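You operate a simulated robot arm through the tools that you are given. There is no shell and no other tool.

You are at the controls of a simulated two-armed robot. One attempt, no reset.

Task
Hang up the NUT and BEAN rings and turn the holder to CLOSE.
Fine: each on the post with its word.

The check looks at the end state, three seconds after you hand in, the way a careful person would. Anything else that was tipped, shoved, dropped, spilled or broken makes it a failure.

Robot
Two 7-joint arms with two-finger parallel grippers on one trunk that stands fixed in place. Base frame: the origin is at the foot of the trunk, x ahead of it, y to its left, z up; the work surface is at about z = 800. Lengths are in mm, angles in degrees, forces in N, time in s.
The left shoulder is at [64, 182, 1137], the right one opposite. With the tool pointing down near the work surface each hand reaches from about 260 to 740 mm from the base axis, measured 20 degrees to its own side. Payload 3.91 kg a hand.
The TCP of each hand is the grasp point between the finger pads, 30 mm short of the fingertips. In the tool frame z runs along the fingers and y along their closing line. Largest opening 110 mm; finger width 20, thickness 10; the body of the gripper, 48 by 112 mm, starts 55 mm behind the TCP.
Orientation is told as [roll, pitch, yaw] about the base's x, y, z axes, in that order, counted from this pose: with the fingers straight down and closing along the base's y, the tool's x points along the base's -x, its y along +y and its z along -z.

Tools
- The arms move only by the tool move_arm. It takes "left_moves", "right_moves" or both (then of equal length, played together; a hand with none holds still); each is text: rows parted by semicolons, each of 7 numbers parted by spaces: the shift along the base's x, y, z in mm, then the turn, a rotation vector about the base's x, y, z in degrees, then the finger opening in mm, from 0 to 110. In form: x y z ax ay az claw; .... A call has 1 to 20 rows; each row shifts and turns the commanded pose from where the row before left it. Rows are played at 5 a second. More than 50 mm and 8.6 degrees between two rows, or a gripper value outside its range, and nothing of the call is played. Where a pose cannot be reached the arm comes as near as it can. A force on the tool above 40 N (or 10 N above the force at the start of the call, whichever is more), or a blocked arm, ends the call early, and 0.2 s more pass. The fingers move at their own pace (about 72 mm/s each) and stop on an object; they squeeze with about 38 N. The grip force told is the motor's: it shows also when the fingers shut on nothing. Time passes only in rows, and 0.2 s behind the last, so rows that do not move let the fingers close. The reply holds the time, the measured pose of the TCP, the force on the tool along the base axes, the opening and the grip force, in the units named above and with some noise, with the torque about the TCP (base axes, N m) and any sound that the robot's microphone picked up.
- Cameras (640 x 400 px; columns grow to the right, rows downward): "scene" is now at [201.1, 0.3, 1333.7]; the picture's right is [-0.00, -1.00, 0.00], its down [-0.51, 0.00, -0.86] and it looks along [0.86, -0.00, -0.51] (base axes); focal length 214 px, centre (320, 200). "left" rides on the left gripper at [73, -17, -103] in its tool frame; the picture's right is [0.23, 0.97, 0.00], its down [-0.76, 0.18, -0.62] and it looks along [-0.61, 0.14, 0.78] (tool axes); focal length 222 px, centre (320, 200). "right" rides on the right gripper at [73, 17, -103] in its tool frame; the picture's right is [-0.23, 0.97, 0.00], its down [-0.76, -0.18, -0.62] and it looks along [-0.61, -0.14, 0.78] (tool axes); focal length 222 px, centre (320, 200). There is no depth. A picture from a camera that has moved, and an enlarged one, comes with that camera's place and axes in the base frame and with its lens.
- grab_frame(camera): a new picture of that camera. No time passes.
- raise_lower(by): slides the trunk up (or, below 0, down) by that many mm; the arms and the scene camera ride with it, the base frame stays. It gives what a move gives, with no picture.
- turn_head(pan, tilt): turns the head with the scene camera to pan (to the left, within 80 degrees either way) and tilt (down, from -29 to 69), counted from straight ahead of the robot. It gives what a move gives.
- close_up(camera, box): a new picture of the part [left, top, right, bottom] of that camera's present view, enlarged. No time passes.
- job_done(): hands the job in; it is judged then, once.

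Places have to be worked out from the pictures, the camera data and where the tool is seen. Open the grippers and draw the arms clear of the work before you hand the job in, unless the task says otherwise.

The tools are called after ">>>" as a command line: name --argument value ..., lists and objects as JSON in quotes. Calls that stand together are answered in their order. move_arm: Moves the arms, as the interface text tells. Its arguments: {"type":"object","properties":{"left_moves":{"type":"string"},"right_moves":{"type":"string"}},"required":[]} The other tools are called the same way: raise_lower (by) slides the trunk up or down; turn_head (pan, tilt) turns the head that bears the scene camera; grab_frame (camera) takes a picture; close_up (camera, box) takes an enlarged picture of a part of a camera's view; job_done () hands the job in.

At the start:

```text
t: 0.0
left_position: [346.5, 117.6, 1250.2]
left_ee_rot: [-0.2, 0.0, 0.1]
left_ft_force: [-0.1, 0.5, -0.6]
left_wrist_torque: [-0.02, -0.04, 0.03]
left_opening: 109.9
left_gripper_force: 0.1
right_position: [461.2, -254.2, 1191.7]
right_ee_rot: [0.0, 0.0, -0.1]
right_ft_force: [0.2, 0.0, 0.3]
right_wrist_torque: [-0.01, -0.01, 0.0]
right_opening: 110.0
right_gripper_force: 0.1
trunk travel left (down, up): [-400.0, 114.0]
head pan, tilt: [-0.1, 30.6]
```

scene: 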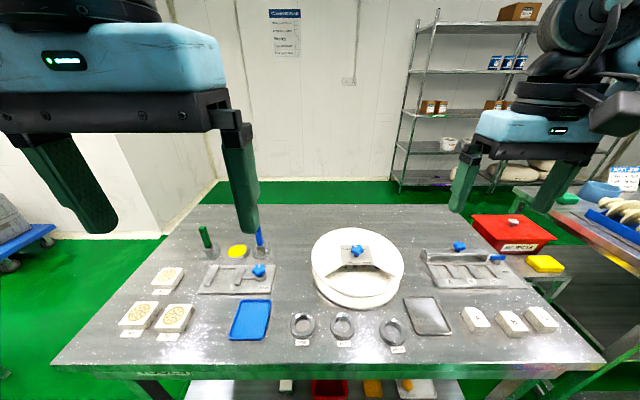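
right: 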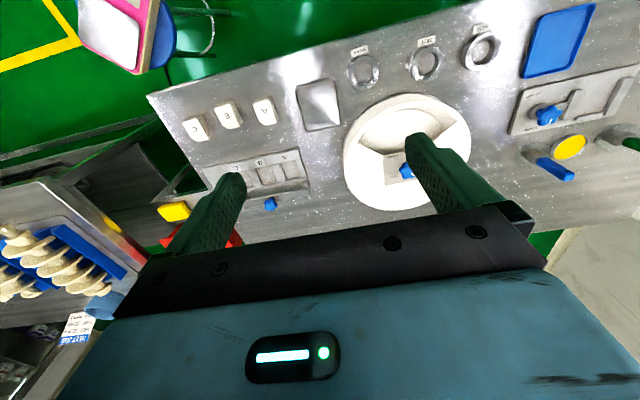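
left: 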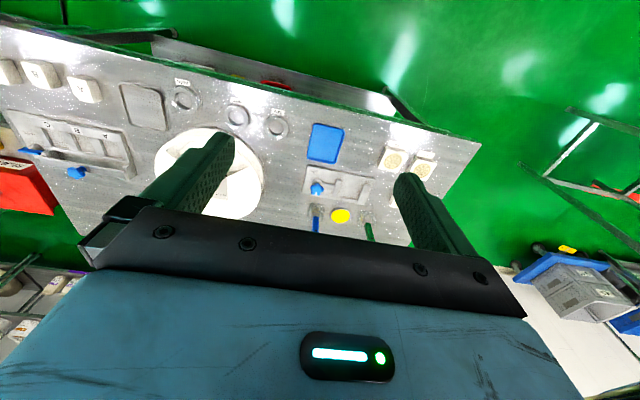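

I see a table with three rings in front, two plate fixtures, a turntable in the centre and some posts. I'll zoom in on the scene to read labels.

>>> close_up --camera "scene" --box '[180, 220, 340, 320]'

>>> close_up --camera "scene" --box '[280, 220, 440, 320]'

>>> close_up --camera "scene" --box '[270, 280, 430, 380]'

>>> close_up --camera "scene" --box '[400, 220, 580, 340]'

```text
4.00 times, centred on (260, 270) of scene
camera zoom: at [201.1, 0.3, 1333.7], right [0.0, -1.0, 0.0], down [-0.51, 0.0, -0.86], along [0.86, 0.0, -0.51], focal length 858 px, centre (560, -80)
```

zoom: 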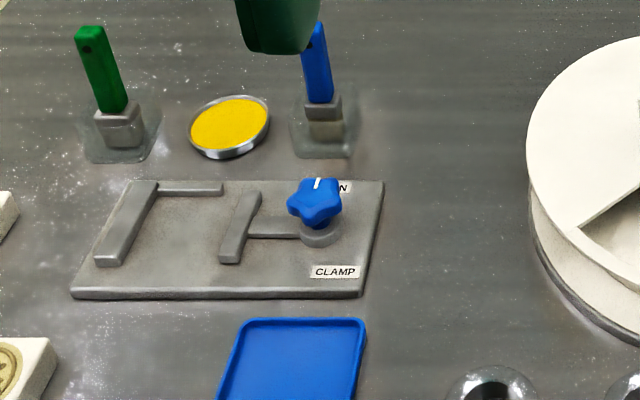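

```text
4.00 times, centred on (360, 270) of scene
camera zoom: at [201.1, 0.3, 1333.7], right [0.0, -1.0, 0.0], down [-0.51, 0.0, -0.86], along [0.86, 0.0, -0.51], focal length 858 px, centre (160, -80)
```

zoom: 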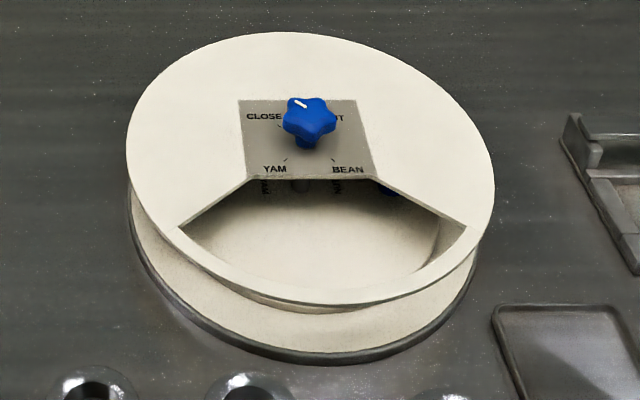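

```text
4.00 times, centred on (350, 330) of scene
camera zoom: at [201.1, 0.3, 1333.7], right [0.0, -1.0, 0.0], down [-0.51, 0.0, -0.86], along [0.86, 0.0, -0.51], focal length 858 px, centre (200, -320)
```

zoom: 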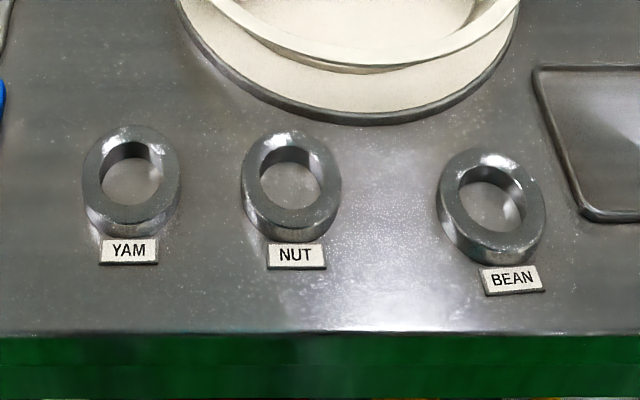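

```text
3.33 times, centred on (490, 280) of scene
camera zoom: at [201.1, 0.3, 1333.7], right [0.0, -1.0, 0.0], down [-0.51, 0.0, -0.86], along [0.86, 0.0, -0.51], focal length 715 px, centre (-247, -67)
```

zoom: 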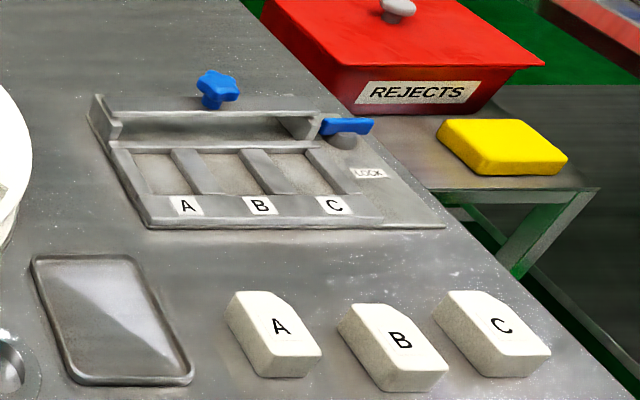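

The white drum looks like the holder: a knob with CLOSE/NUT/YAM/BEAN marks and a window. Zooming in much closer.

>>> close_up --camera "scene" --box '[335, 238, 383, 268]'

>>> close_up --camera "scene" --box '[320, 260, 400, 310]'

>>> close_up --camera "right" --box '[330, 80, 490, 220]'

>>> close_up --camera "left" --box '[140, 60, 300, 220]'

```text
13.33 times, centred on (359, 253) of scene
camera zoom: at [201.1, 0.3, 1333.7], right [0.0, -1.0, 0.0], down [-0.51, 0.0, -0.86], along [0.86, 0.0, -0.51], focal length 2860 px, centre (-200, -507)
```

zoom: 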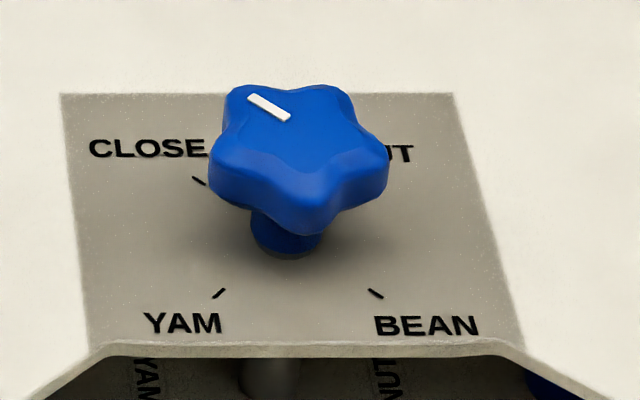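

```text
8.00 times, centred on (360, 285) of scene
camera zoom: at [201.1, 0.3, 1333.7], right [0.0, -1.0, 0.0], down [-0.51, 0.0, -0.86], along [0.86, 0.0, -0.51], focal length 1716 px, centre (0, -480)
```

zoom: 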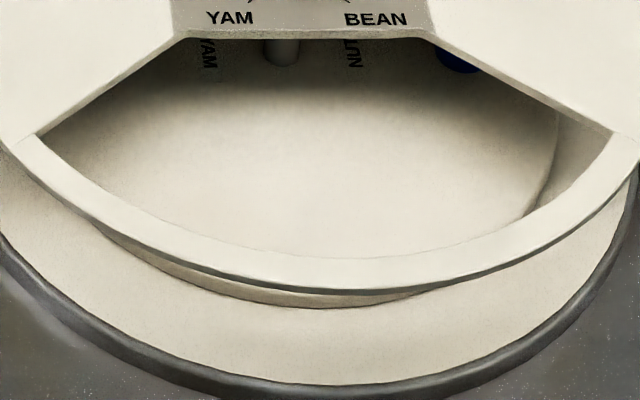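

```text
2.86 times, centred on (410, 150) of right
camera zoom: at [389.7, -236.9, 1295.4], right [0.23, 0.97, 0.0], down [0.76, -0.18, 0.62], along [0.61, -0.14, -0.78], focal length 635 px, centre (63, 343)
```

zoom: 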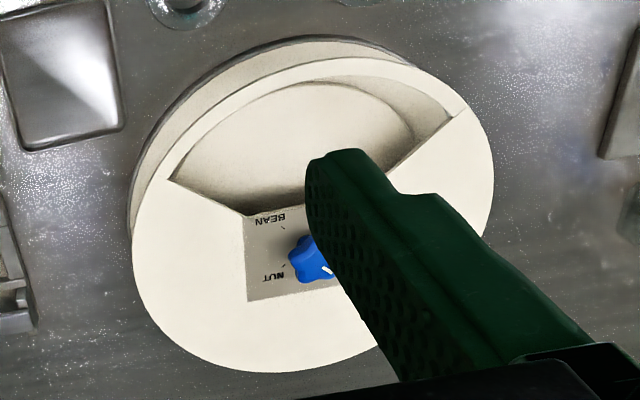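

```text
2.50 times, centred on (220, 140) of left
camera zoom: at [273.6, 100.8, 1353.3], right [-0.23, 0.97, 0.0], down [0.76, 0.18, 0.62], along [0.61, 0.14, -0.78], focal length 555 px, centre (570, 350)
```

zoom: 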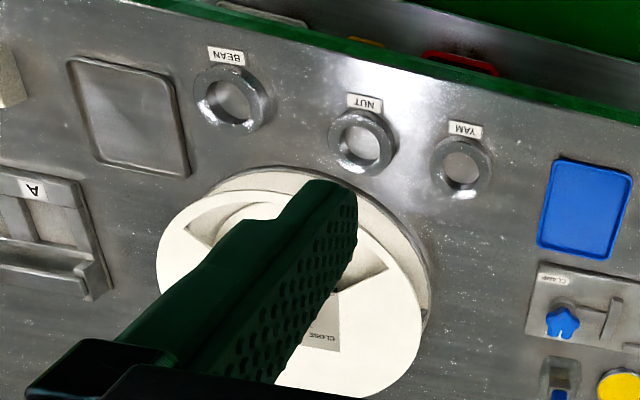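

The holder's inner disc carries words near its hub (YAM left, NUT right) and the knob pointer now seems to be at CLOSE. I'll pull the left arm aside and bring the right wrist camera closer to the holder.

>>> move_arm --left_moves "0 40 0 0 0 0 110; 0 40 0 0 0 0 110; 0 40 0 0 0 0 110; 0 30 0 0 0 0 110; 0 0 0 0 0 0 110" --right_moves "0 40 -35 0 0 0 110; 0 40 -35 0 0 0 110; 0 40 -35 0 0 0 110; 0 20 -35 0 0 0 110; 0 0 -30 0 0 0 110"

>>> grab_frame --camera "right"

>>> grab_frame --camera "scene"

```text
refused: row 1 steps farther than a row can; nothing moved
```

```text
taken
camera right: at [389.7, -236.9, 1295.4], right [0.23, 0.97, 0.0], down [0.76, -0.18, 0.62], along [0.61, -0.14, -0.78], focal length 222 px, centre (320, 200)
```

right: 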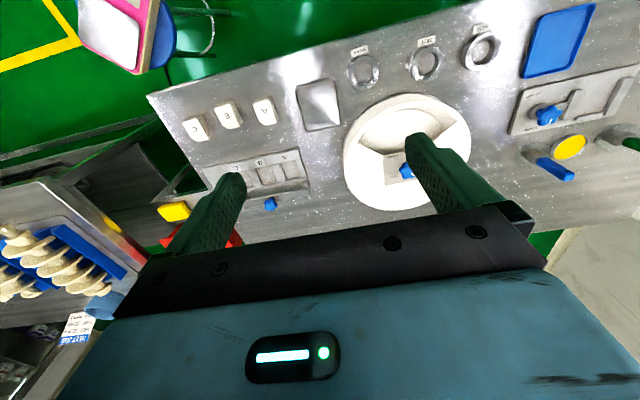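

```text
taken
camera scene: at [201.1, 0.3, 1333.7], right [0.0, -1.0, 0.0], down [-0.51, 0.0, -0.86], along [0.86, 0.0, -0.51], focal length 214 px, centre (320, 200)
```

scene: 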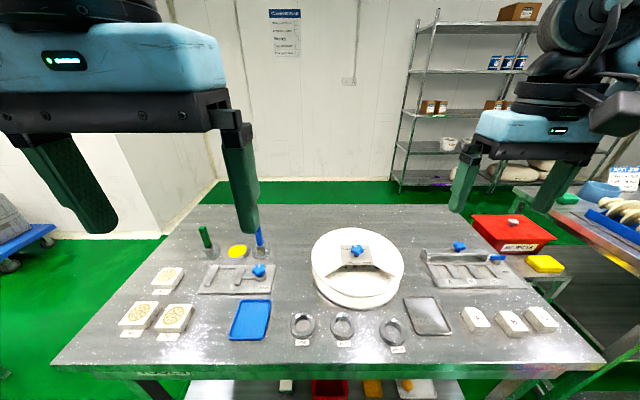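

The total step per row must stay under 50 mm; I'll use smaller steps.

>>> move_arm --left_moves "0 40 0 0 0 0 110; 0 40 0 0 0 0 110; 0 40 0 0 0 0 110; 0 30 0 0 0 0 110; 0 0 0 0 0 0 110; 0 0 0 0 0 0 110" --right_moves "0 30 -35 0 0 0 110; 0 30 -35 0 0 0 110; 0 30 -35 0 0 0 110; 0 30 -35 0 0 0 110; 0 20 -30 0 0 0 110; 0 0 0 0 0 0 110"

>>> grab_frame --camera "right"

>>> grab_frame --camera "scene"

```text
t: 1.4
left_position: [345.6, 266.5, 1251.1]
left_ee_rot: [0.0, 0.0, 0.1]
left_ft_force: [-0.7, -0.5, -0.3]
left_wrist_torque: [-0.05, 0.0, -0.01]
left_opening: 109.7
left_gripper_force: 0.1
right_position: [460.6, -115.0, 1022.1]
right_ee_rot: [-0.1, 0.1, -0.2]
right_ft_force: [-0.9, -0.3, 0.6]
right_wrist_torque: [0.01, 0.03, -0.03]
right_opening: 109.8
right_gripper_force: 0.1
trunk travel left (down, up): [-400.0, 114.0]
head pan, tilt: [-0.1, 30.6]
```

```text
taken
camera right: at [389.4, -96.4, 1125.0], right [0.23, 0.97, 0.0], down [0.76, -0.18, 0.62], along [0.61, -0.14, -0.78], focal length 222 px, centre (320, 200)
```

right: 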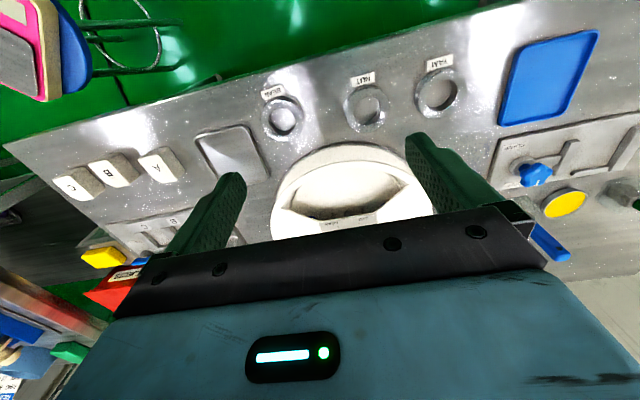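

```text
taken
camera scene: at [200.7, 0.6, 1333.8], right [0.0, -1.0, 0.0], down [-0.51, 0.0, -0.86], along [0.86, 0.0, -0.51], focal length 214 px, centre (320, 200)
```

scene: 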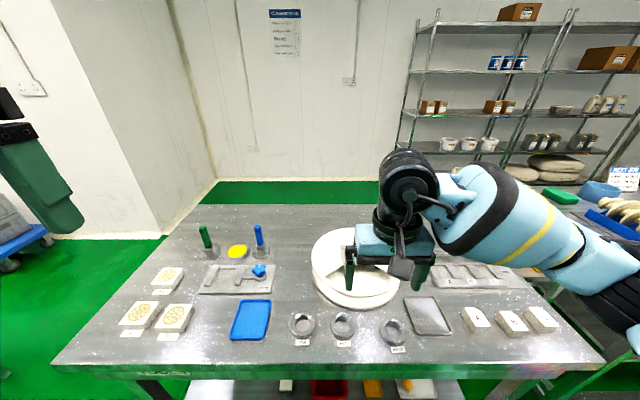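

Zoom in on the window from this camera, between the fingers.

>>> close_up --camera "right" --box '[250, 130, 450, 255]'

>>> close_up --camera "right" --box '[290, 190, 410, 250]'

>>> close_up --camera "right" --box '[250, 50, 470, 150]'

```text
3.20 times, centred on (350, 192) of right
camera zoom: at [389.4, -96.4, 1125.0], right [0.23, 0.97, 0.0], down [0.76, -0.18, 0.62], along [0.61, -0.14, -0.78], focal length 711 px, centre (224, 224)
```

zoom: 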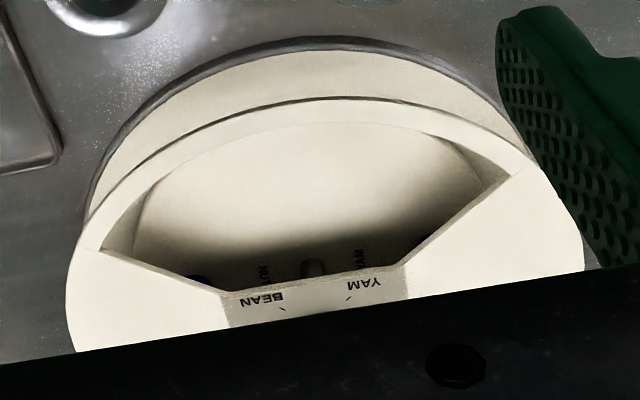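

```text
5.33 times, centred on (350, 220) of right
camera zoom: at [389.4, -96.4, 1125.0], right [0.23, 0.97, 0.0], down [0.76, -0.18, 0.62], along [0.61, -0.14, -0.78], focal length 1185 px, centre (160, 93)
```

zoom: 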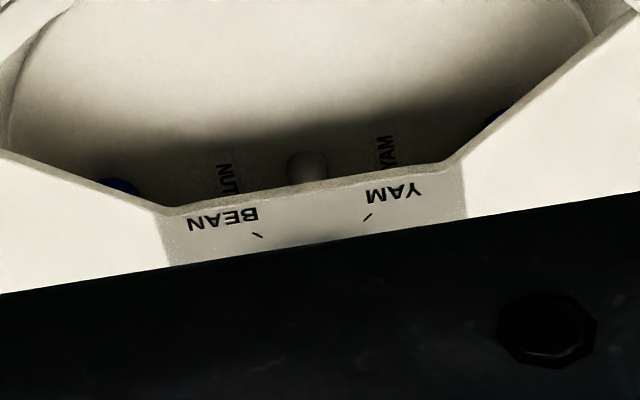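

```text
2.91 times, centred on (360, 100) of right
camera zoom: at [389.4, -96.4, 1125.0], right [0.23, 0.97, 0.0], down [0.76, -0.18, 0.62], along [0.61, -0.14, -0.78], focal length 646 px, centre (204, 491)
```

zoom: 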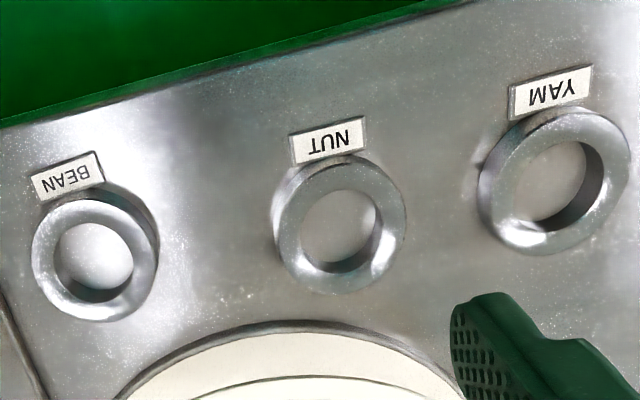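

Geometry so far: lid centre/knob near (669,-111), lid top z≈860, knob top z≈892; window opens toward the robot with the posts (blue) hidden beneath the lid. I'll move the right hand above the knob for a precise look.

>>> move_arm --right_moves "42 0 0 0 0 0 110; 42 0 0 0 0 0 110; 42 0 0 0 0 0 110; 42 2 -10 0 0 0 110; 40 2 -12 0 0 0 110; 0 0 0 0 0 0 110"

>>> grab_frame --camera "right"

>>> close_up --camera "right" --box '[220, 70, 420, 195]'

```text
t: 2.8
left_position: [345.9, 266.2, 1251.6]
left_ee_rot: [-0.1, -0.1, 0.1]
left_ft_force: [-1.0, 0.5, 0.3]
left_wrist_torque: [0.0, 0.03, -0.01]
left_opening: 110.0
left_gripper_force: 0.0
right_position: [670.1, -110.8, 1000.6]
right_ee_rot: [0.2, -0.1, -0.1]
right_ft_force: [0.6, 0.2, -0.1]
right_wrist_torque: [0.01, 0.02, 0.01]
right_opening: 110.0
right_gripper_force: 0.2
trunk travel left (down, up): [-400.0, 114.0]
head pan, tilt: [-0.1, 30.6]
```

```text
taken
camera right: at [598.0, -93.3, 1103.6], right [0.23, 0.97, 0.0], down [0.76, -0.18, 0.62], along [0.61, -0.14, -0.78], focal length 222 px, centre (320, 200)
```

right: 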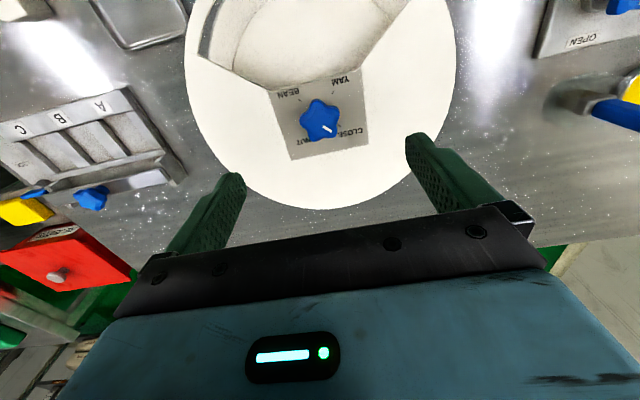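

```text
3.20 times, centred on (320, 132) of right
camera zoom: at [598.0, -93.3, 1103.6], right [0.23, 0.97, 0.0], down [0.76, -0.18, 0.62], along [0.61, -0.14, -0.78], focal length 711 px, centre (320, 416)
```

zoom: 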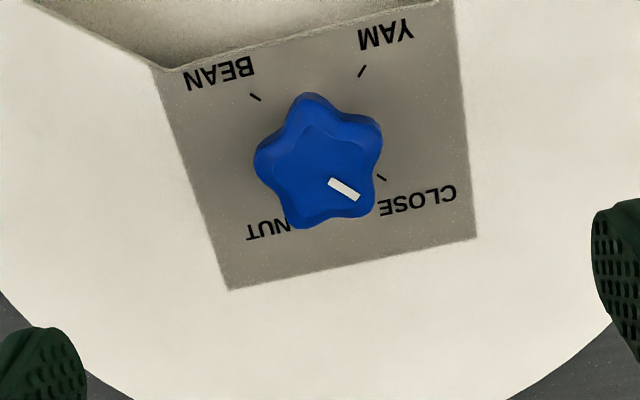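

Knob axis reads about (671,-110), top z≈900; pointer is near CLOSE. I'll yaw the right hand +51° so the fingers fit a lobe/valley pair, leaving room to turn clockwise 90°.

>>> move_arm --right_moves "0 0 0 0 0 8.5 110; 0 0 0 0 0 8.5 110; 0 0 0 0 0 8.5 110; 0 0 0 0 0 8.5 110; 0 0 0 0 0 8.5 110; 0 0 0 0 0 8.5 110; 1 1 -10 0 0 0 80; 0 0 -20 0 0 0 60; 0 0 -20 0 0 0 60; 0 0 0 0 0 0 60"

>>> grab_frame --camera "right"

>>> close_up --camera "right" --box '[240, 100, 400, 200]'

>>> grab_frame --camera "scene"

```text
t: 5.0
left_position: [346.1, 267.6, 1250.6]
left_ee_rot: [0.0, 0.0, 0.2]
left_ft_force: [0.5, -0.6, -0.9]
left_wrist_torque: [-0.03, -0.01, 0.0]
left_opening: 110.0
left_gripper_force: 0.0
right_position: [648.9, -112.1, 930.6]
right_ee_rot: [0.0, 0.0, 32.1]
right_ft_force: [-0.2, 0.5, 0.2]
right_wrist_torque: [-0.02, -0.01, 0.0]
right_opening: 59.9
right_gripper_force: 0.1
right hand out of reach, approached as far as the arm can: row 4, 5, 6
trunk travel left (down, up): [-400.0, 114.0]
head pan, tilt: [-0.1, 30.6]
```

```text
taken
camera right: at [578.3, -136.1, 1033.7], right [-0.33, 0.95, 0.0], down [0.74, 0.26, 0.62], along [0.59, 0.2, -0.78], focal length 222 px, centre (320, 200)
```

right: 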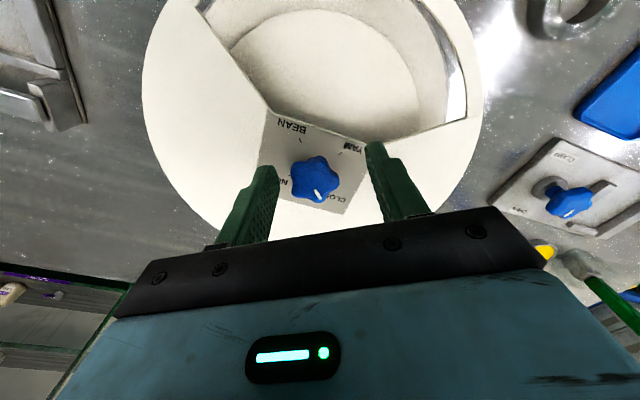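

```text
4.00 times, centred on (320, 150) of right
camera zoom: at [578.3, -136.1, 1033.7], right [-0.33, 0.95, 0.0], down [0.74, 0.26, 0.62], along [0.59, 0.2, -0.78], focal length 888 px, centre (320, 400)
```

zoom: 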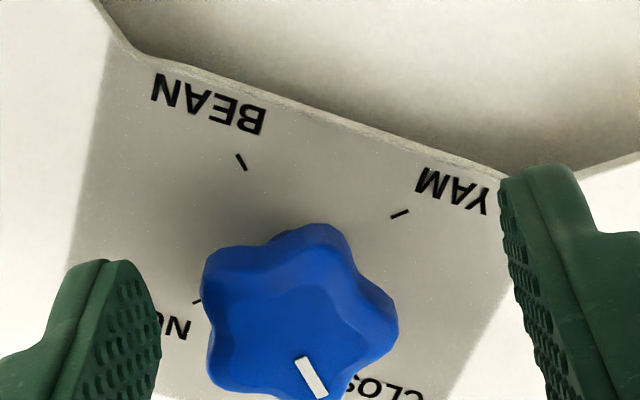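

```text
taken
camera scene: at [201.0, 0.4, 1333.8], right [0.0, -1.0, 0.0], down [-0.51, 0.0, -0.86], along [0.86, 0.0, -0.51], focal length 214 px, centre (320, 200)
```

scene: 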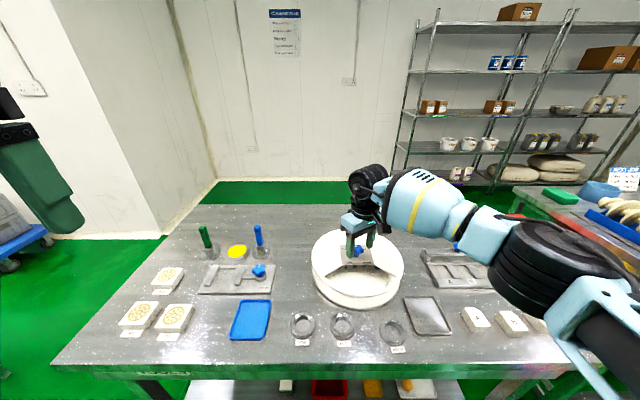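

Yaw +51° isn't reachable at this distance (hand stopped at 32° and was pulled in to x=649). I'll rise and rotate the other way to test the negative yaw range above the knob.

>>> move_arm --right_moves "0 0 30 0 0 0 80; 0 0 10 0 0 -8.5 80; 0 0 0 0 0 -8.5 80; 0 0 0 0 0 -8.5 80; 0 0 0 0 0 -8.5 80; 0 0 0 0 0 0 80"

```text
t: 6.4
left_position: [346.0, 267.4, 1250.6]
left_ee_rot: [-0.2, 0.0, 0.1]
left_ft_force: [0.4, -0.6, -0.5]
left_wrist_torque: [0.01, 0.01, -0.01]
left_opening: 109.9
left_gripper_force: 0.0
right_position: [649.5, -112.3, 971.2]
right_ee_rot: [0.0, 0.0, -1.9]
right_ft_force: [0.0, 0.0, -0.2]
right_wrist_torque: [-0.02, 0.03, 0.01]
right_opening: 80.0
right_gripper_force: 0.1
trunk travel left (down, up): [-400.0, 114.0]
head pan, tilt: [-0.1, 30.6]
```

The command follows the achieved pose. Now return over the knob axis and test negative yaw.

>>> move_arm --right_moves "21.5 2 0 0 0 0 80; 0 0 0 0 0 -8.5 80; 0 0 0 0 0 -8.5 80; 0 0 0 0 0 -8.5 80; 0 0 0 0 0 -8.5 80; 0 0 0 0 0 -8.5 80; 0 0 0 0 0 -8.5 80; 0 0 0 0 0 -8.5 80; 0 0 0 0 0 -8.5 80; 0 0 0 0 0 0 80"

```text
t: 8.6
left_position: [345.4, 266.6, 1250.9]
left_ee_rot: [-0.1, 0.0, 0.1]
left_ft_force: [-0.8, 0.1, 0.4]
left_wrist_torque: [-0.01, -0.01, -0.02]
left_opening: 109.8
left_gripper_force: 0.1
right_position: [669.2, -109.3, 971.3]
right_ee_rot: [0.0, 0.0, -69.9]
right_ft_force: [-0.1, -0.6, 1.7]
right_wrist_torque: [-0.02, 0.03, -0.02]
right_opening: 80.1
right_gripper_force: 0.0
trunk travel left (down, up): [-400.0, 114.0]
head pan, tilt: [-0.1, 30.6]
```

Negative yaw works well. I'll keep turning to find how far it goes.

>>> move_arm --right_moves "0 0 0 0 0 -8.5 80; 0 0 0 0 0 -8.5 80; 0 0 0 0 0 -8.5 80; 0 0 0 0 0 -8.5 80; 0 0 0 0 0 -8.5 80; 0 0 0 0 0 -8.5 80; 0 0 0 0 0 -8.5 80; 0 0 0 0 0 -8.5 80; 0 0 0 0 0 -8.5 80; 0 0 0 0 0 0 80"

>>> grab_frame --camera "right"

>>> grab_frame --camera "scene"

```text
t: 10.8
left_position: [345.8, 267.4, 1251.5]
left_ee_rot: [-0.1, 0.0, 0.1]
left_ft_force: [-0.3, -0.5, -1.4]
left_wrist_torque: [-0.02, 0.02, 0.01]
left_opening: 109.9
left_gripper_force: 0.1
right_position: [670.1, -109.4, 971.2]
right_ee_rot: [0.0, 0.0, -146.4]
right_ft_force: [0.4, -0.7, 0.4]
right_wrist_torque: [-0.03, -0.01, 0.01]
right_opening: 79.8
right_gripper_force: 0.0
trunk travel left (down, up): [-400.0, 114.0]
head pan, tilt: [-0.1, 30.6]
```

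```text
taken
camera right: at [740.0, -83.6, 1073.7], right [0.35, -0.94, 0.0], down [-0.73, -0.27, 0.62], along [-0.58, -0.22, -0.78], focal length 222 px, centre (320, 200)
```

right: 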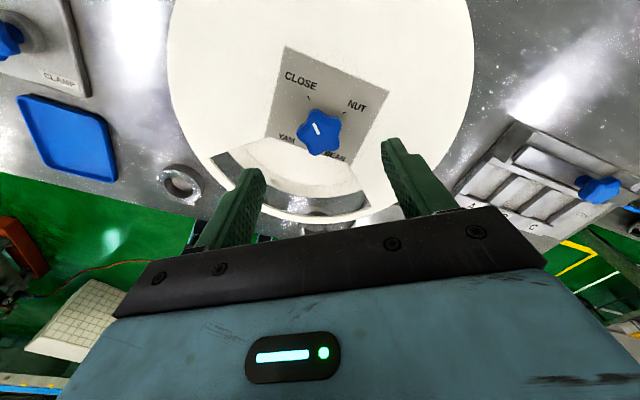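

```text
taken
camera scene: at [201.1, 0.4, 1333.7], right [0.0, -1.0, 0.0], down [-0.51, 0.0, -0.86], along [0.86, 0.0, -0.51], focal length 214 px, centre (320, 200)
```

scene: 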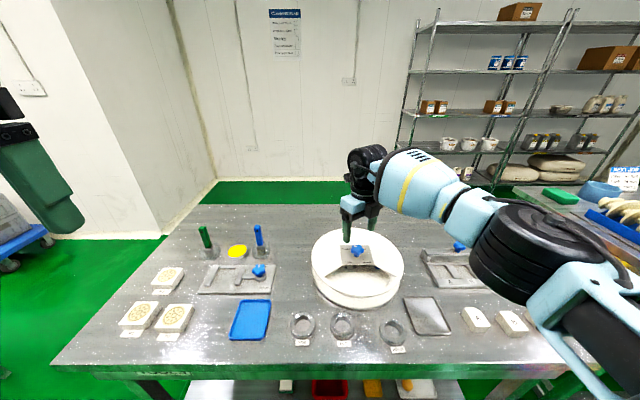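

Range goes to at least -146°. Take a close-up of the knob from this far side for orientation.

>>> close_up --camera "right" --box '[260, 50, 400, 170]'

>>> close_up --camera "right" --box '[200, 140, 400, 240]'

```text
3.33 times, centred on (330, 110) of right
camera zoom: at [740.0, -83.6, 1073.7], right [0.35, -0.94, 0.0], down [-0.73, -0.27, 0.62], along [-0.58, -0.22, -0.78], focal length 740 px, centre (287, 500)
```

zoom: 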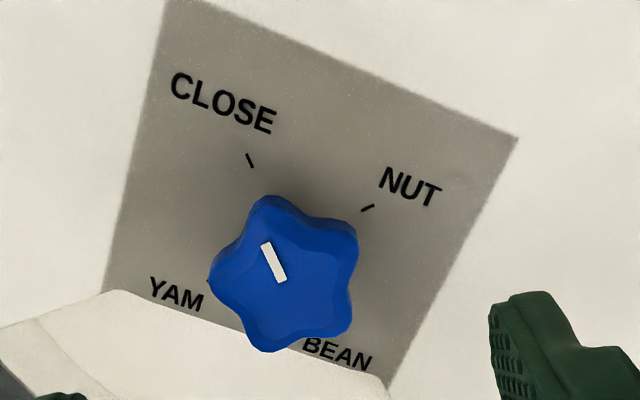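

```text
3.20 times, centred on (300, 190) of right
camera zoom: at [740.0, -83.6, 1073.7], right [0.35, -0.94, 0.0], down [-0.73, -0.27, 0.62], along [-0.58, -0.22, -0.78], focal length 711 px, centre (384, 232)
```

zoom: 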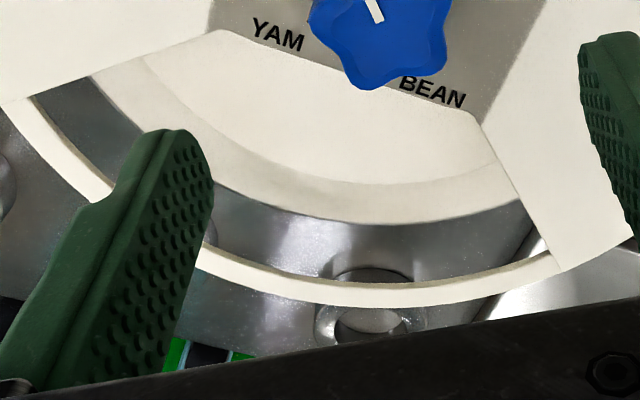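

Pointer is parallel to the CLOSE tick: currently CLOSE. Knob axis ≈(670.8,-109.8), head mid z≈886. Now yaw to -21° for a lobe/valley grip, then descend around the knob.

>>> move_arm --right_moves "0 0 0 0 0 8.36 80; 0 0 0 0 0 8.36 80; 0 0 0 0 0 8.36 80; 0 0 0 0 0 8.36 80; 0 0 0 0 0 8.36 80; 0 0 0 0 0 8.36 80; 0 0 0 0 0 8.36 80; 0 0 0 0 0 8.36 80; 0 0 0 0 0 8.36 80; 0 0 0 0 0 8.36 80; 0 0 0 0 0 8.36 80; 0 0 0 0 0 8.36 80; 0 0 0 0 0 8.36 80; 0 0 0 0 0 8.36 80; 0 0 0 0 0 8.36 80; 0 0 0 0 0 0 80"

>>> close_up --camera "right" --box '[220, 70, 420, 195]'

```text
t: 14.2
left_position: [345.4, 268.0, 1251.9]
left_ee_rot: [-0.1, -0.1, 0.1]
left_ft_force: [-0.1, -0.6, -0.4]
left_wrist_torque: [0.0, -0.02, 0.0]
left_opening: 110.0
left_gripper_force: 0.0
right_position: [669.7, -109.3, 971.7]
right_ee_rot: [0.0, -0.1, -20.8]
right_ft_force: [-0.1, 0.9, 0.3]
right_wrist_torque: [0.03, 0.01, 0.0]
right_opening: 80.0
right_gripper_force: 0.2
trunk travel left (down, up): [-400.0, 114.0]
head pan, tilt: [-0.1, 30.6]
```

```text
3.20 times, centred on (320, 132) of right
camera zoom: at [608.6, -68.0, 1073.9], right [0.56, 0.83, 0.0], down [0.65, -0.44, 0.62], along [0.52, -0.35, -0.78], focal length 711 px, centre (320, 416)
```

zoom: 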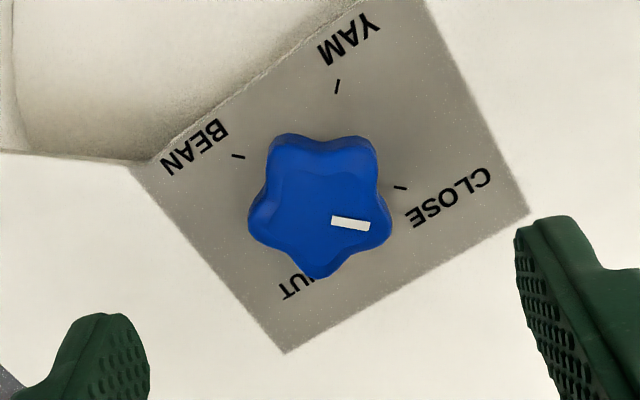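

Adjust yaw ~8° more for the lobe alignment, then descend to z≈898 and close on the knob.

>>> move_arm --right_moves "1 -0.5 0 0 0 -8 80; 0 0 -25 0 0 0 80; 0 0 -25 0 0 0 80; 0 0 -15 0 0 0 80; 0 0 -8 0 0 0 80; 0 0 0 0 0 0 80"

>>> grab_frame --camera "right"

>>> close_up --camera "scene" --box '[310, 200, 410, 270]'

```text
t: 15.6
left_position: [345.6, 267.9, 1251.6]
left_ee_rot: [-0.1, 0.0, 0.1]
left_ft_force: [-0.8, 0.2, -0.1]
left_wrist_torque: [0.01, -0.03, -0.02]
left_opening: 109.8
left_gripper_force: 0.1
right_position: [671.0, -110.9, 898.2]
right_ee_rot: [0.0, 0.0, -28.9]
right_ft_force: [0.3, -0.4, 0.0]
right_wrist_torque: [-0.02, 0.02, 0.01]
right_opening: 79.9
right_gripper_force: 0.0
trunk travel left (down, up): [-400.0, 114.0]
head pan, tilt: [-0.1, 30.6]
```

```text
taken
camera right: at [616.2, -60.4, 1000.8], right [0.67, 0.74, 0.0], down [0.58, -0.52, 0.62], along [0.46, -0.42, -0.78], focal length 222 px, centre (320, 200)
```

right: 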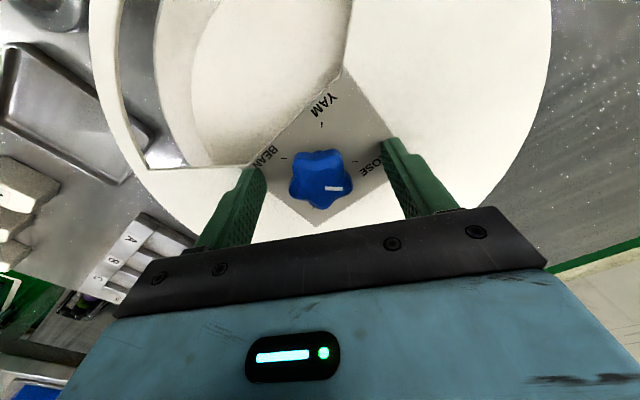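

```text
5.71 times, centred on (360, 235) of scene
camera zoom: at [201.1, 0.4, 1333.7], right [0.0, -1.0, 0.0], down [-0.51, 0.0, -0.86], along [0.86, 0.0, -0.51], focal length 1226 px, centre (91, 0)
```

zoom: 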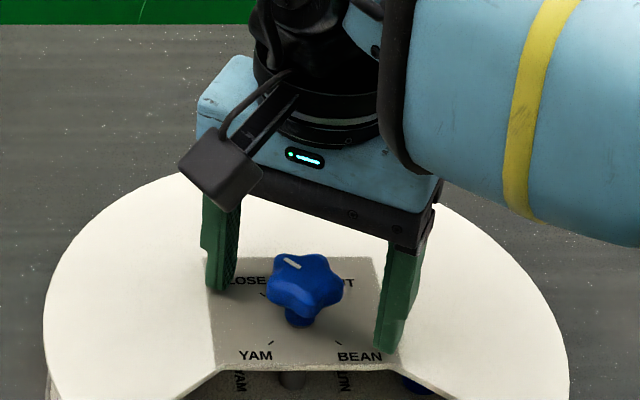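

The fingers straddle the knob without contact. Close on it.

>>> move_arm --right_moves "0 0 0 0 0 0 45; 0 0 0 0 0 0 30; 0 0 0 0 0 0 20; 0 0 0 0 0 0 20; 0 0 0 0 0 0 20"

>>> close_up --camera "right" --box '[240, 100, 400, 220]'

>>> close_up --camera "scene" --box '[310, 200, 410, 270]'

```text
t: 16.8
left_position: [345.8, 265.7, 1252.3]
left_ee_rot: [0.0, 0.0, 0.0]
left_ft_force: [-0.5, -0.1, 0.7]
left_wrist_torque: [-0.02, 0.01, 0.0]
left_opening: 110.2
left_gripper_force: 0.0
right_position: [670.6, -109.6, 898.9]
right_ee_rot: [0.0, 0.0, -28.9]
right_ft_force: [-0.2, 1.8, -1.8]
right_wrist_torque: [0.18, -0.39, 0.02]
right_opening: 37.3
right_gripper_force: 44.8
trunk travel left (down, up): [-400.0, 114.0]
head pan, tilt: [-0.1, 30.6]
```

```text
3.33 times, centred on (320, 160) of right
camera zoom: at [616.2, -60.3, 1000.8], right [0.67, 0.74, 0.0], down [0.58, -0.52, 0.62], along [0.46, -0.42, -0.78], focal length 740 px, centre (320, 333)
```

zoom: 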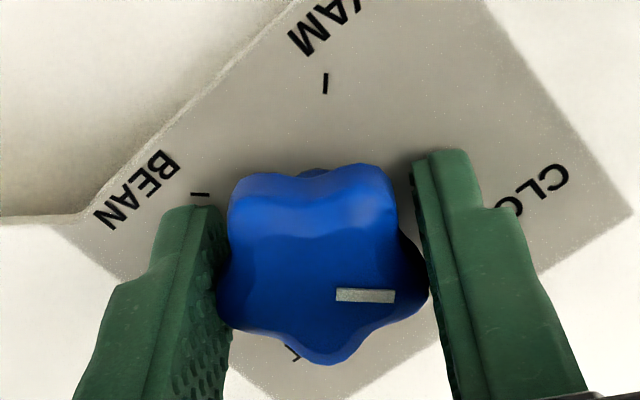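

```text
5.71 times, centred on (360, 235) of scene
camera zoom: at [201.2, 0.4, 1333.7], right [0.0, -1.0, 0.0], down [-0.51, 0.0, -0.86], along [0.86, 0.0, -0.51], focal length 1226 px, centre (91, 0)
```

zoom: 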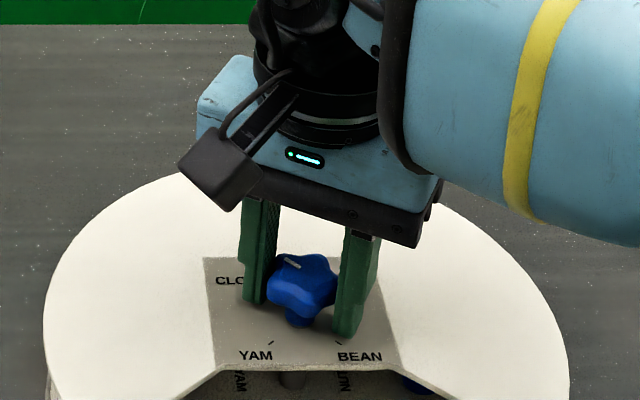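

Gripped at 37 mm. Now turn clockwise: first 41° and check the forces.

>>> move_arm --right_moves "0 0 0 0 0 -5 20; 0 0 0 0 0 -6 20; 0 0 0 0 0 -6 20; 0 0 0 0 0 -6 20; 0 0 0 0 0 -6 20; 0 0 0 0 0 -6 20; 0 0 0 0 0 -6 20"

>>> close_up --camera "scene" --box '[300, 220, 420, 310]'

>>> close_up --camera "right" --box '[240, 80, 400, 220]'

```text
t: 18.4
left_position: [346.1, 266.3, 1252.1]
left_ee_rot: [0.0, 0.0, 0.1]
left_ft_force: [-0.2, 0.2, -0.1]
left_wrist_torque: [0.04, -0.02, -0.01]
left_opening: 109.9
left_gripper_force: 0.2
right_position: [669.7, -109.1, 898.8]
right_ee_rot: [-0.1, 0.0, -70.2]
right_ft_force: [-2.5, -1.4, -1.2]
right_wrist_torque: [0.39, -0.31, 0.02]
right_opening: 37.7
right_gripper_force: 45.3
trunk travel left (down, up): [-400.0, 114.0]
head pan, tilt: [-0.1, 30.6]
```

```text
4.44 times, centred on (360, 265) of scene
camera zoom: at [200.9, 0.1, 1333.8], right [0.0, -1.0, 0.0], down [-0.51, 0.0, -0.86], along [0.86, 0.0, -0.51], focal length 953 px, centre (142, -89)
```

zoom: 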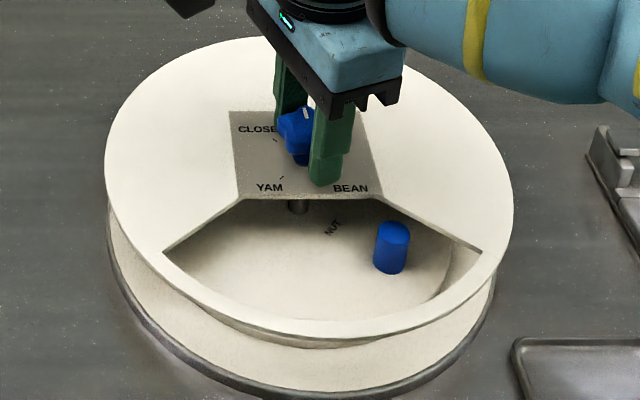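

```text
2.86 times, centred on (320, 150) of right
camera zoom: at [662.2, -36.7, 1000.8], right [0.99, 0.12, 0.0], down [0.09, -0.78, 0.62], along [0.07, -0.62, -0.78], focal length 635 px, centre (320, 343)
```

zoom: 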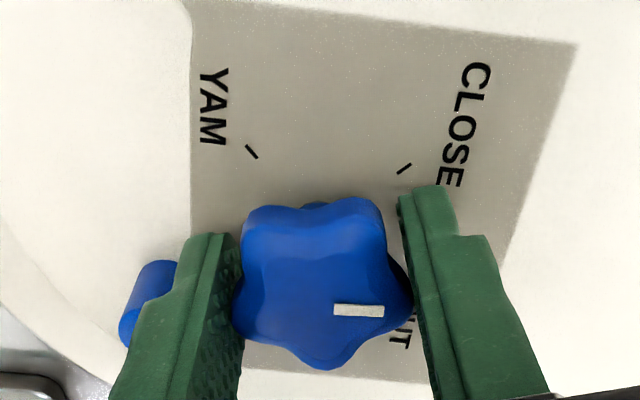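

It works: the disc turns with the knob and the NUT post is coming to the window. Continue the remaining 49°.

>>> move_arm --right_moves "0 0 0 0 0 -6.1 20; 0 0 0 0 0 -6.1 20; 0 0 0 0 0 -6.1 20; 0 0 0 0 0 -6.1 20; 0 0 0 0 0 -6.1 20; 0 0 0 0 0 -6.1 20; 0 0 0 0 0 -6.1 20; 0 0 0 0 0 -6.1 20; 0 0 0 0 0 0 20"

>>> close_up --camera "scene" --box '[300, 220, 420, 310]'

>>> close_up --camera "right" --box '[240, 80, 400, 220]'

```text
t: 20.4
left_position: [345.2, 267.2, 1252.0]
left_ee_rot: [-0.1, -0.1, 0.0]
left_ft_force: [0.3, 0.0, 0.1]
left_wrist_torque: [-0.01, 0.01, 0.02]
left_opening: 109.9
left_gripper_force: 0.1
right_position: [668.9, -110.7, 898.5]
right_ee_rot: [-0.1, 0.0, -118.8]
right_ft_force: [-13.1, -4.0, -5.2]
right_wrist_torque: [0.15, -0.13, 0.0]
right_opening: 37.4
right_gripper_force: 45.3
trunk travel left (down, up): [-400.0, 114.0]
head pan, tilt: [-0.1, 30.6]
```

```text
4.44 times, centred on (360, 265) of scene
camera zoom: at [200.1, -0.2, 1333.8], right [0.0, -1.0, 0.0], down [-0.51, 0.0, -0.86], along [0.86, 0.0, -0.51], focal length 953 px, centre (142, -89)
```

zoom: 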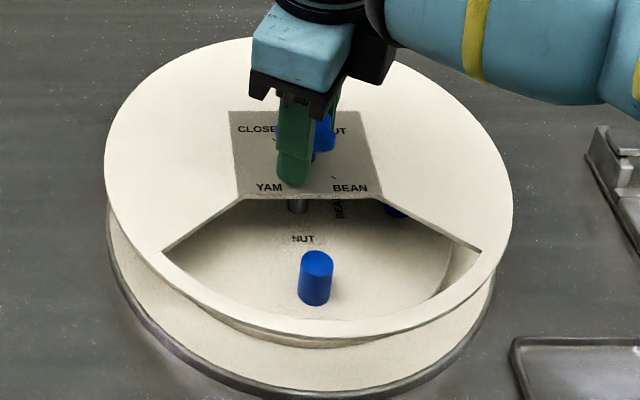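

```text
2.86 times, centred on (320, 150) of right
camera zoom: at [720.0, -55.2, 1000.8], right [0.74, -0.67, 0.0], down [-0.52, -0.58, 0.62], along [-0.42, -0.46, -0.78], focal length 635 px, centre (320, 343)
```

zoom: 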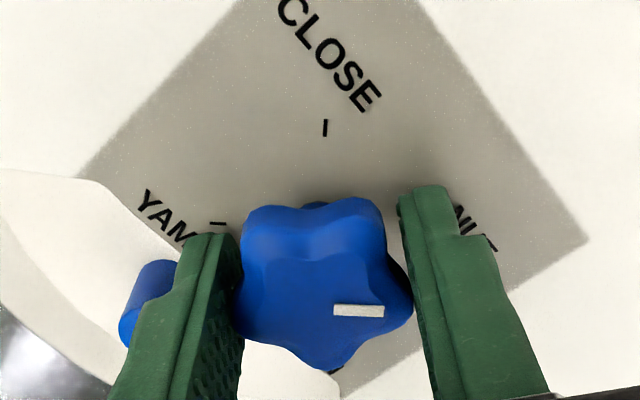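

NUT post now stands in the window centre with its label in front. Release the knob and rise, then move back to look at the post from above.

>>> move_arm --right_moves "0 0 0 0 0 0 60; 0 0 0 0 0 0 80; 0 0 25 0 0 0 80; 0 0 35 0 0 0 80; 0 0 40 0 0 0 80; 0 0 0 0 0 8.5 80; 0 0 0 0 0 8.5 80; 0 0 0 0 0 8.5 80; 0 0 0 0 0 8.5 80; 0 0 0 0 0 8.5 80; 0 0 0 0 0 8.5 80; 0 0 0 0 0 8.5 80; 0 0 0 0 0 8.5 80; -20 0 0 0 0 8.5 80; -20 0 0 0 0 8.5 80; -20 0 0 0 0 8.5 80; 0 0 0 0 0 8.5 80; 0 0 0 0 0 8.5 80; 0 0 0 0 0 8.3 80; 0 0 0 0 0 0 80"

>>> grab_frame --camera "right"

>>> close_up --camera "scene" --box '[300, 220, 420, 310]'

```text
t: 24.6
left_position: [345.8, 266.7, 1251.0]
left_ee_rot: [-0.1, 0.0, 0.1]
left_ft_force: [-0.1, 0.1, -0.1]
left_wrist_torque: [-0.02, 0.01, 0.03]
left_opening: 109.7
left_gripper_force: 0.1
right_position: [611.5, -109.7, 998.3]
right_ee_rot: [0.0, 0.0, 0.2]
right_ft_force: [-0.2, 0.0, 0.9]
right_wrist_torque: [0.04, -0.01, 0.01]
right_opening: 80.1
right_gripper_force: 0.0
trunk travel left (down, up): [-400.0, 114.0]
head pan, tilt: [-0.1, 30.6]
```

```text
taken
camera right: at [538.9, -93.2, 1100.8], right [0.22, 0.97, 0.0], down [0.76, -0.17, 0.62], along [0.61, -0.14, -0.78], focal length 222 px, centre (320, 200)
```

right: 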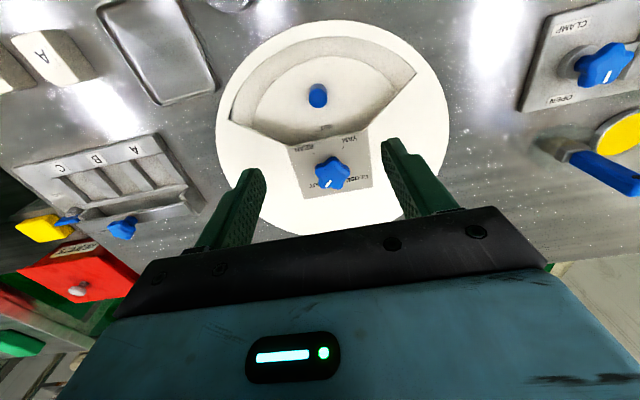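

```text
4.44 times, centred on (360, 265) of scene
camera zoom: at [201.1, 0.3, 1333.7], right [0.0, -1.0, 0.0], down [-0.51, 0.0, -0.86], along [0.86, 0.0, -0.51], focal length 953 px, centre (142, -89)
```

zoom: 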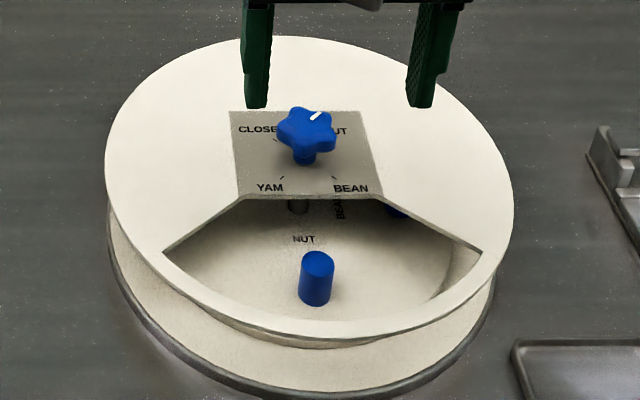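

Now zoom on the post and the rings from the wrist camera for measuring.

>>> close_up --camera "right" --box '[220, 20, 440, 160]'

>>> close_up --camera "right" --box '[280, 70, 360, 120]'

>>> close_up --camera "scene" --box '[330, 260, 410, 310]'

```text
2.86 times, centred on (330, 90) of right
camera zoom: at [538.9, -93.2, 1100.8], right [0.22, 0.97, 0.0], down [0.76, -0.17, 0.62], along [0.61, -0.14, -0.78], focal length 635 px, centre (291, 514)
```

zoom: 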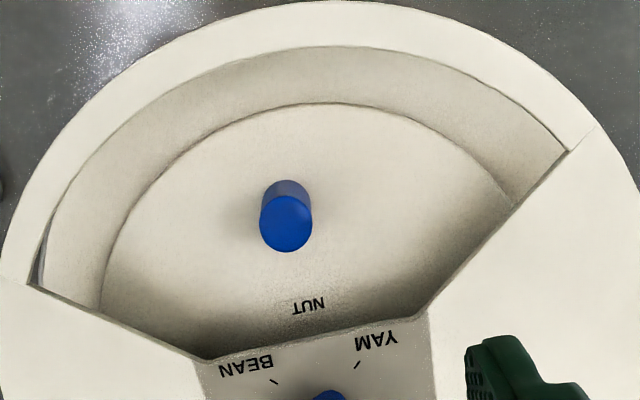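

```text
8.00 times, centred on (320, 95) of right
camera zoom: at [538.9, -93.2, 1100.8], right [0.22, 0.97, 0.0], down [0.76, -0.17, 0.62], along [0.61, -0.14, -0.78], focal length 1777 px, centre (320, 1040)
```

zoom: 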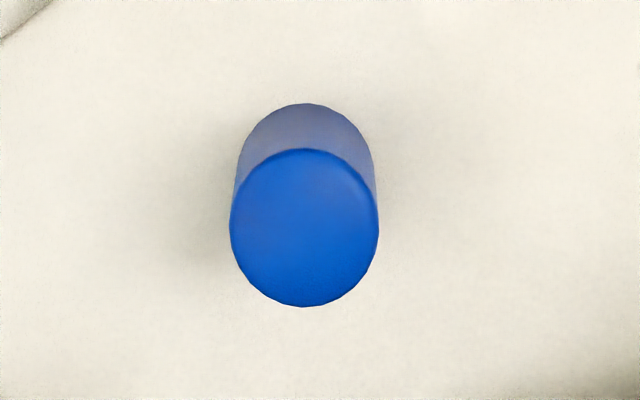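

```text
8.00 times, centred on (370, 285) of scene
camera zoom: at [201.1, 0.3, 1333.7], right [0.0, -1.0, 0.0], down [-0.51, 0.0, -0.86], along [0.86, 0.0, -0.51], focal length 1716 px, centre (-80, -480)
```

zoom: 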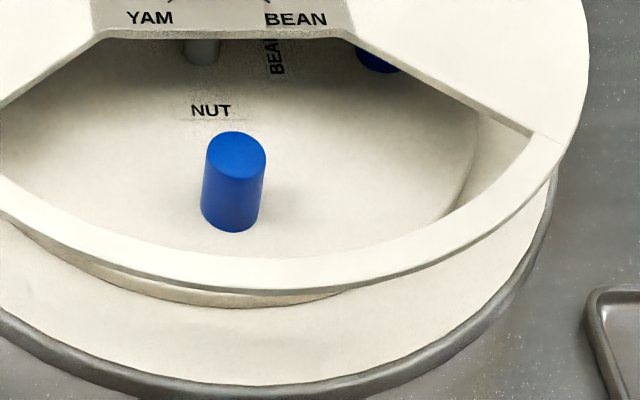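

Post top at ≈(601,-109.5,841), Ø≈20.5, disc surface z≈812; window inner edge x≈639, rim inner x≈547. Now look closely at the NUT ring.

>>> move_arm --right_moves "-40 18 -10 0 0 0 80; -40 18 -10 0 0 0 80; -40 18 -10 0 0 0 80; 0 0 -20 0 0 0 80; 0 0 -18 0 0 0 80; 0 0 0 0 0 0 80"

>>> grab_frame --camera "right"

>>> close_up --camera "right" --box '[240, 70, 400, 170]'

>>> close_up --camera "scene" --box '[280, 300, 420, 370]'

```text
t: 26.0
left_position: [346.2, 266.8, 1251.4]
left_ee_rot: [0.0, 0.0, 0.1]
left_ft_force: [-1.0, 0.3, -0.7]
left_wrist_torque: [0.0, -0.02, 0.02]
left_opening: 110.1
left_gripper_force: 0.2
right_position: [489.5, -56.6, 929.9]
right_ee_rot: [0.0, 0.0, 0.1]
right_ft_force: [0.6, 0.6, -0.1]
right_wrist_torque: [0.01, 0.03, 0.02]
right_opening: 79.9
right_gripper_force: 0.1
trunk travel left (down, up): [-400.0, 114.0]
head pan, tilt: [-0.1, 30.6]
```

```text
taken
camera right: at [418.6, -39.6, 1032.5], right [0.23, 0.97, 0.0], down [0.76, -0.18, 0.62], along [0.61, -0.14, -0.78], focal length 222 px, centre (320, 200)
```

right: 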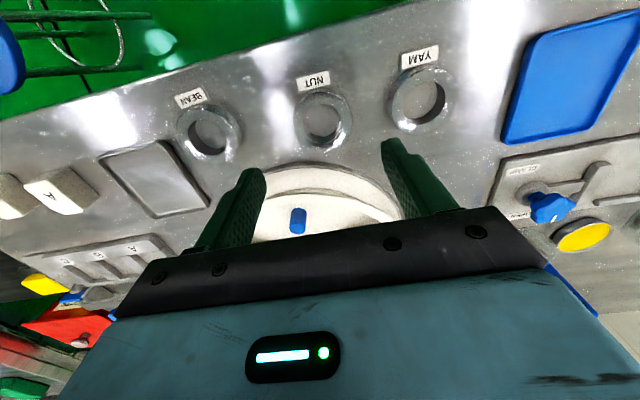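

```text
4.00 times, centred on (320, 120) of right
camera zoom: at [418.6, -39.6, 1032.5], right [0.23, 0.97, 0.0], down [0.76, -0.18, 0.62], along [0.61, -0.14, -0.78], focal length 888 px, centre (320, 520)
```

zoom: 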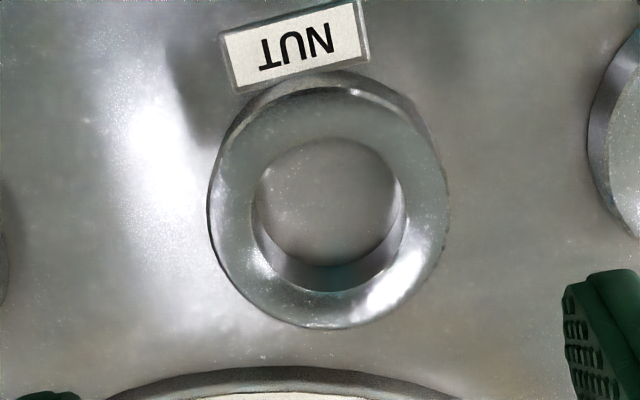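

```text
4.57 times, centred on (350, 335) of scene
camera zoom: at [201.2, 0.3, 1333.7], right [0.0, -1.0, 0.0], down [-0.51, 0.0, -0.86], along [0.86, 0.0, -0.51], focal length 980 px, centre (183, -417)
```

zoom: 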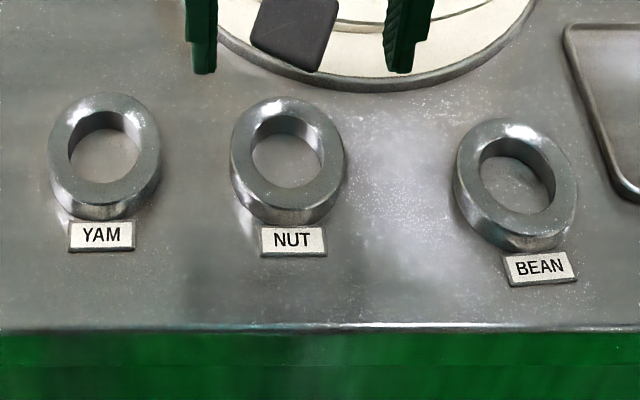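

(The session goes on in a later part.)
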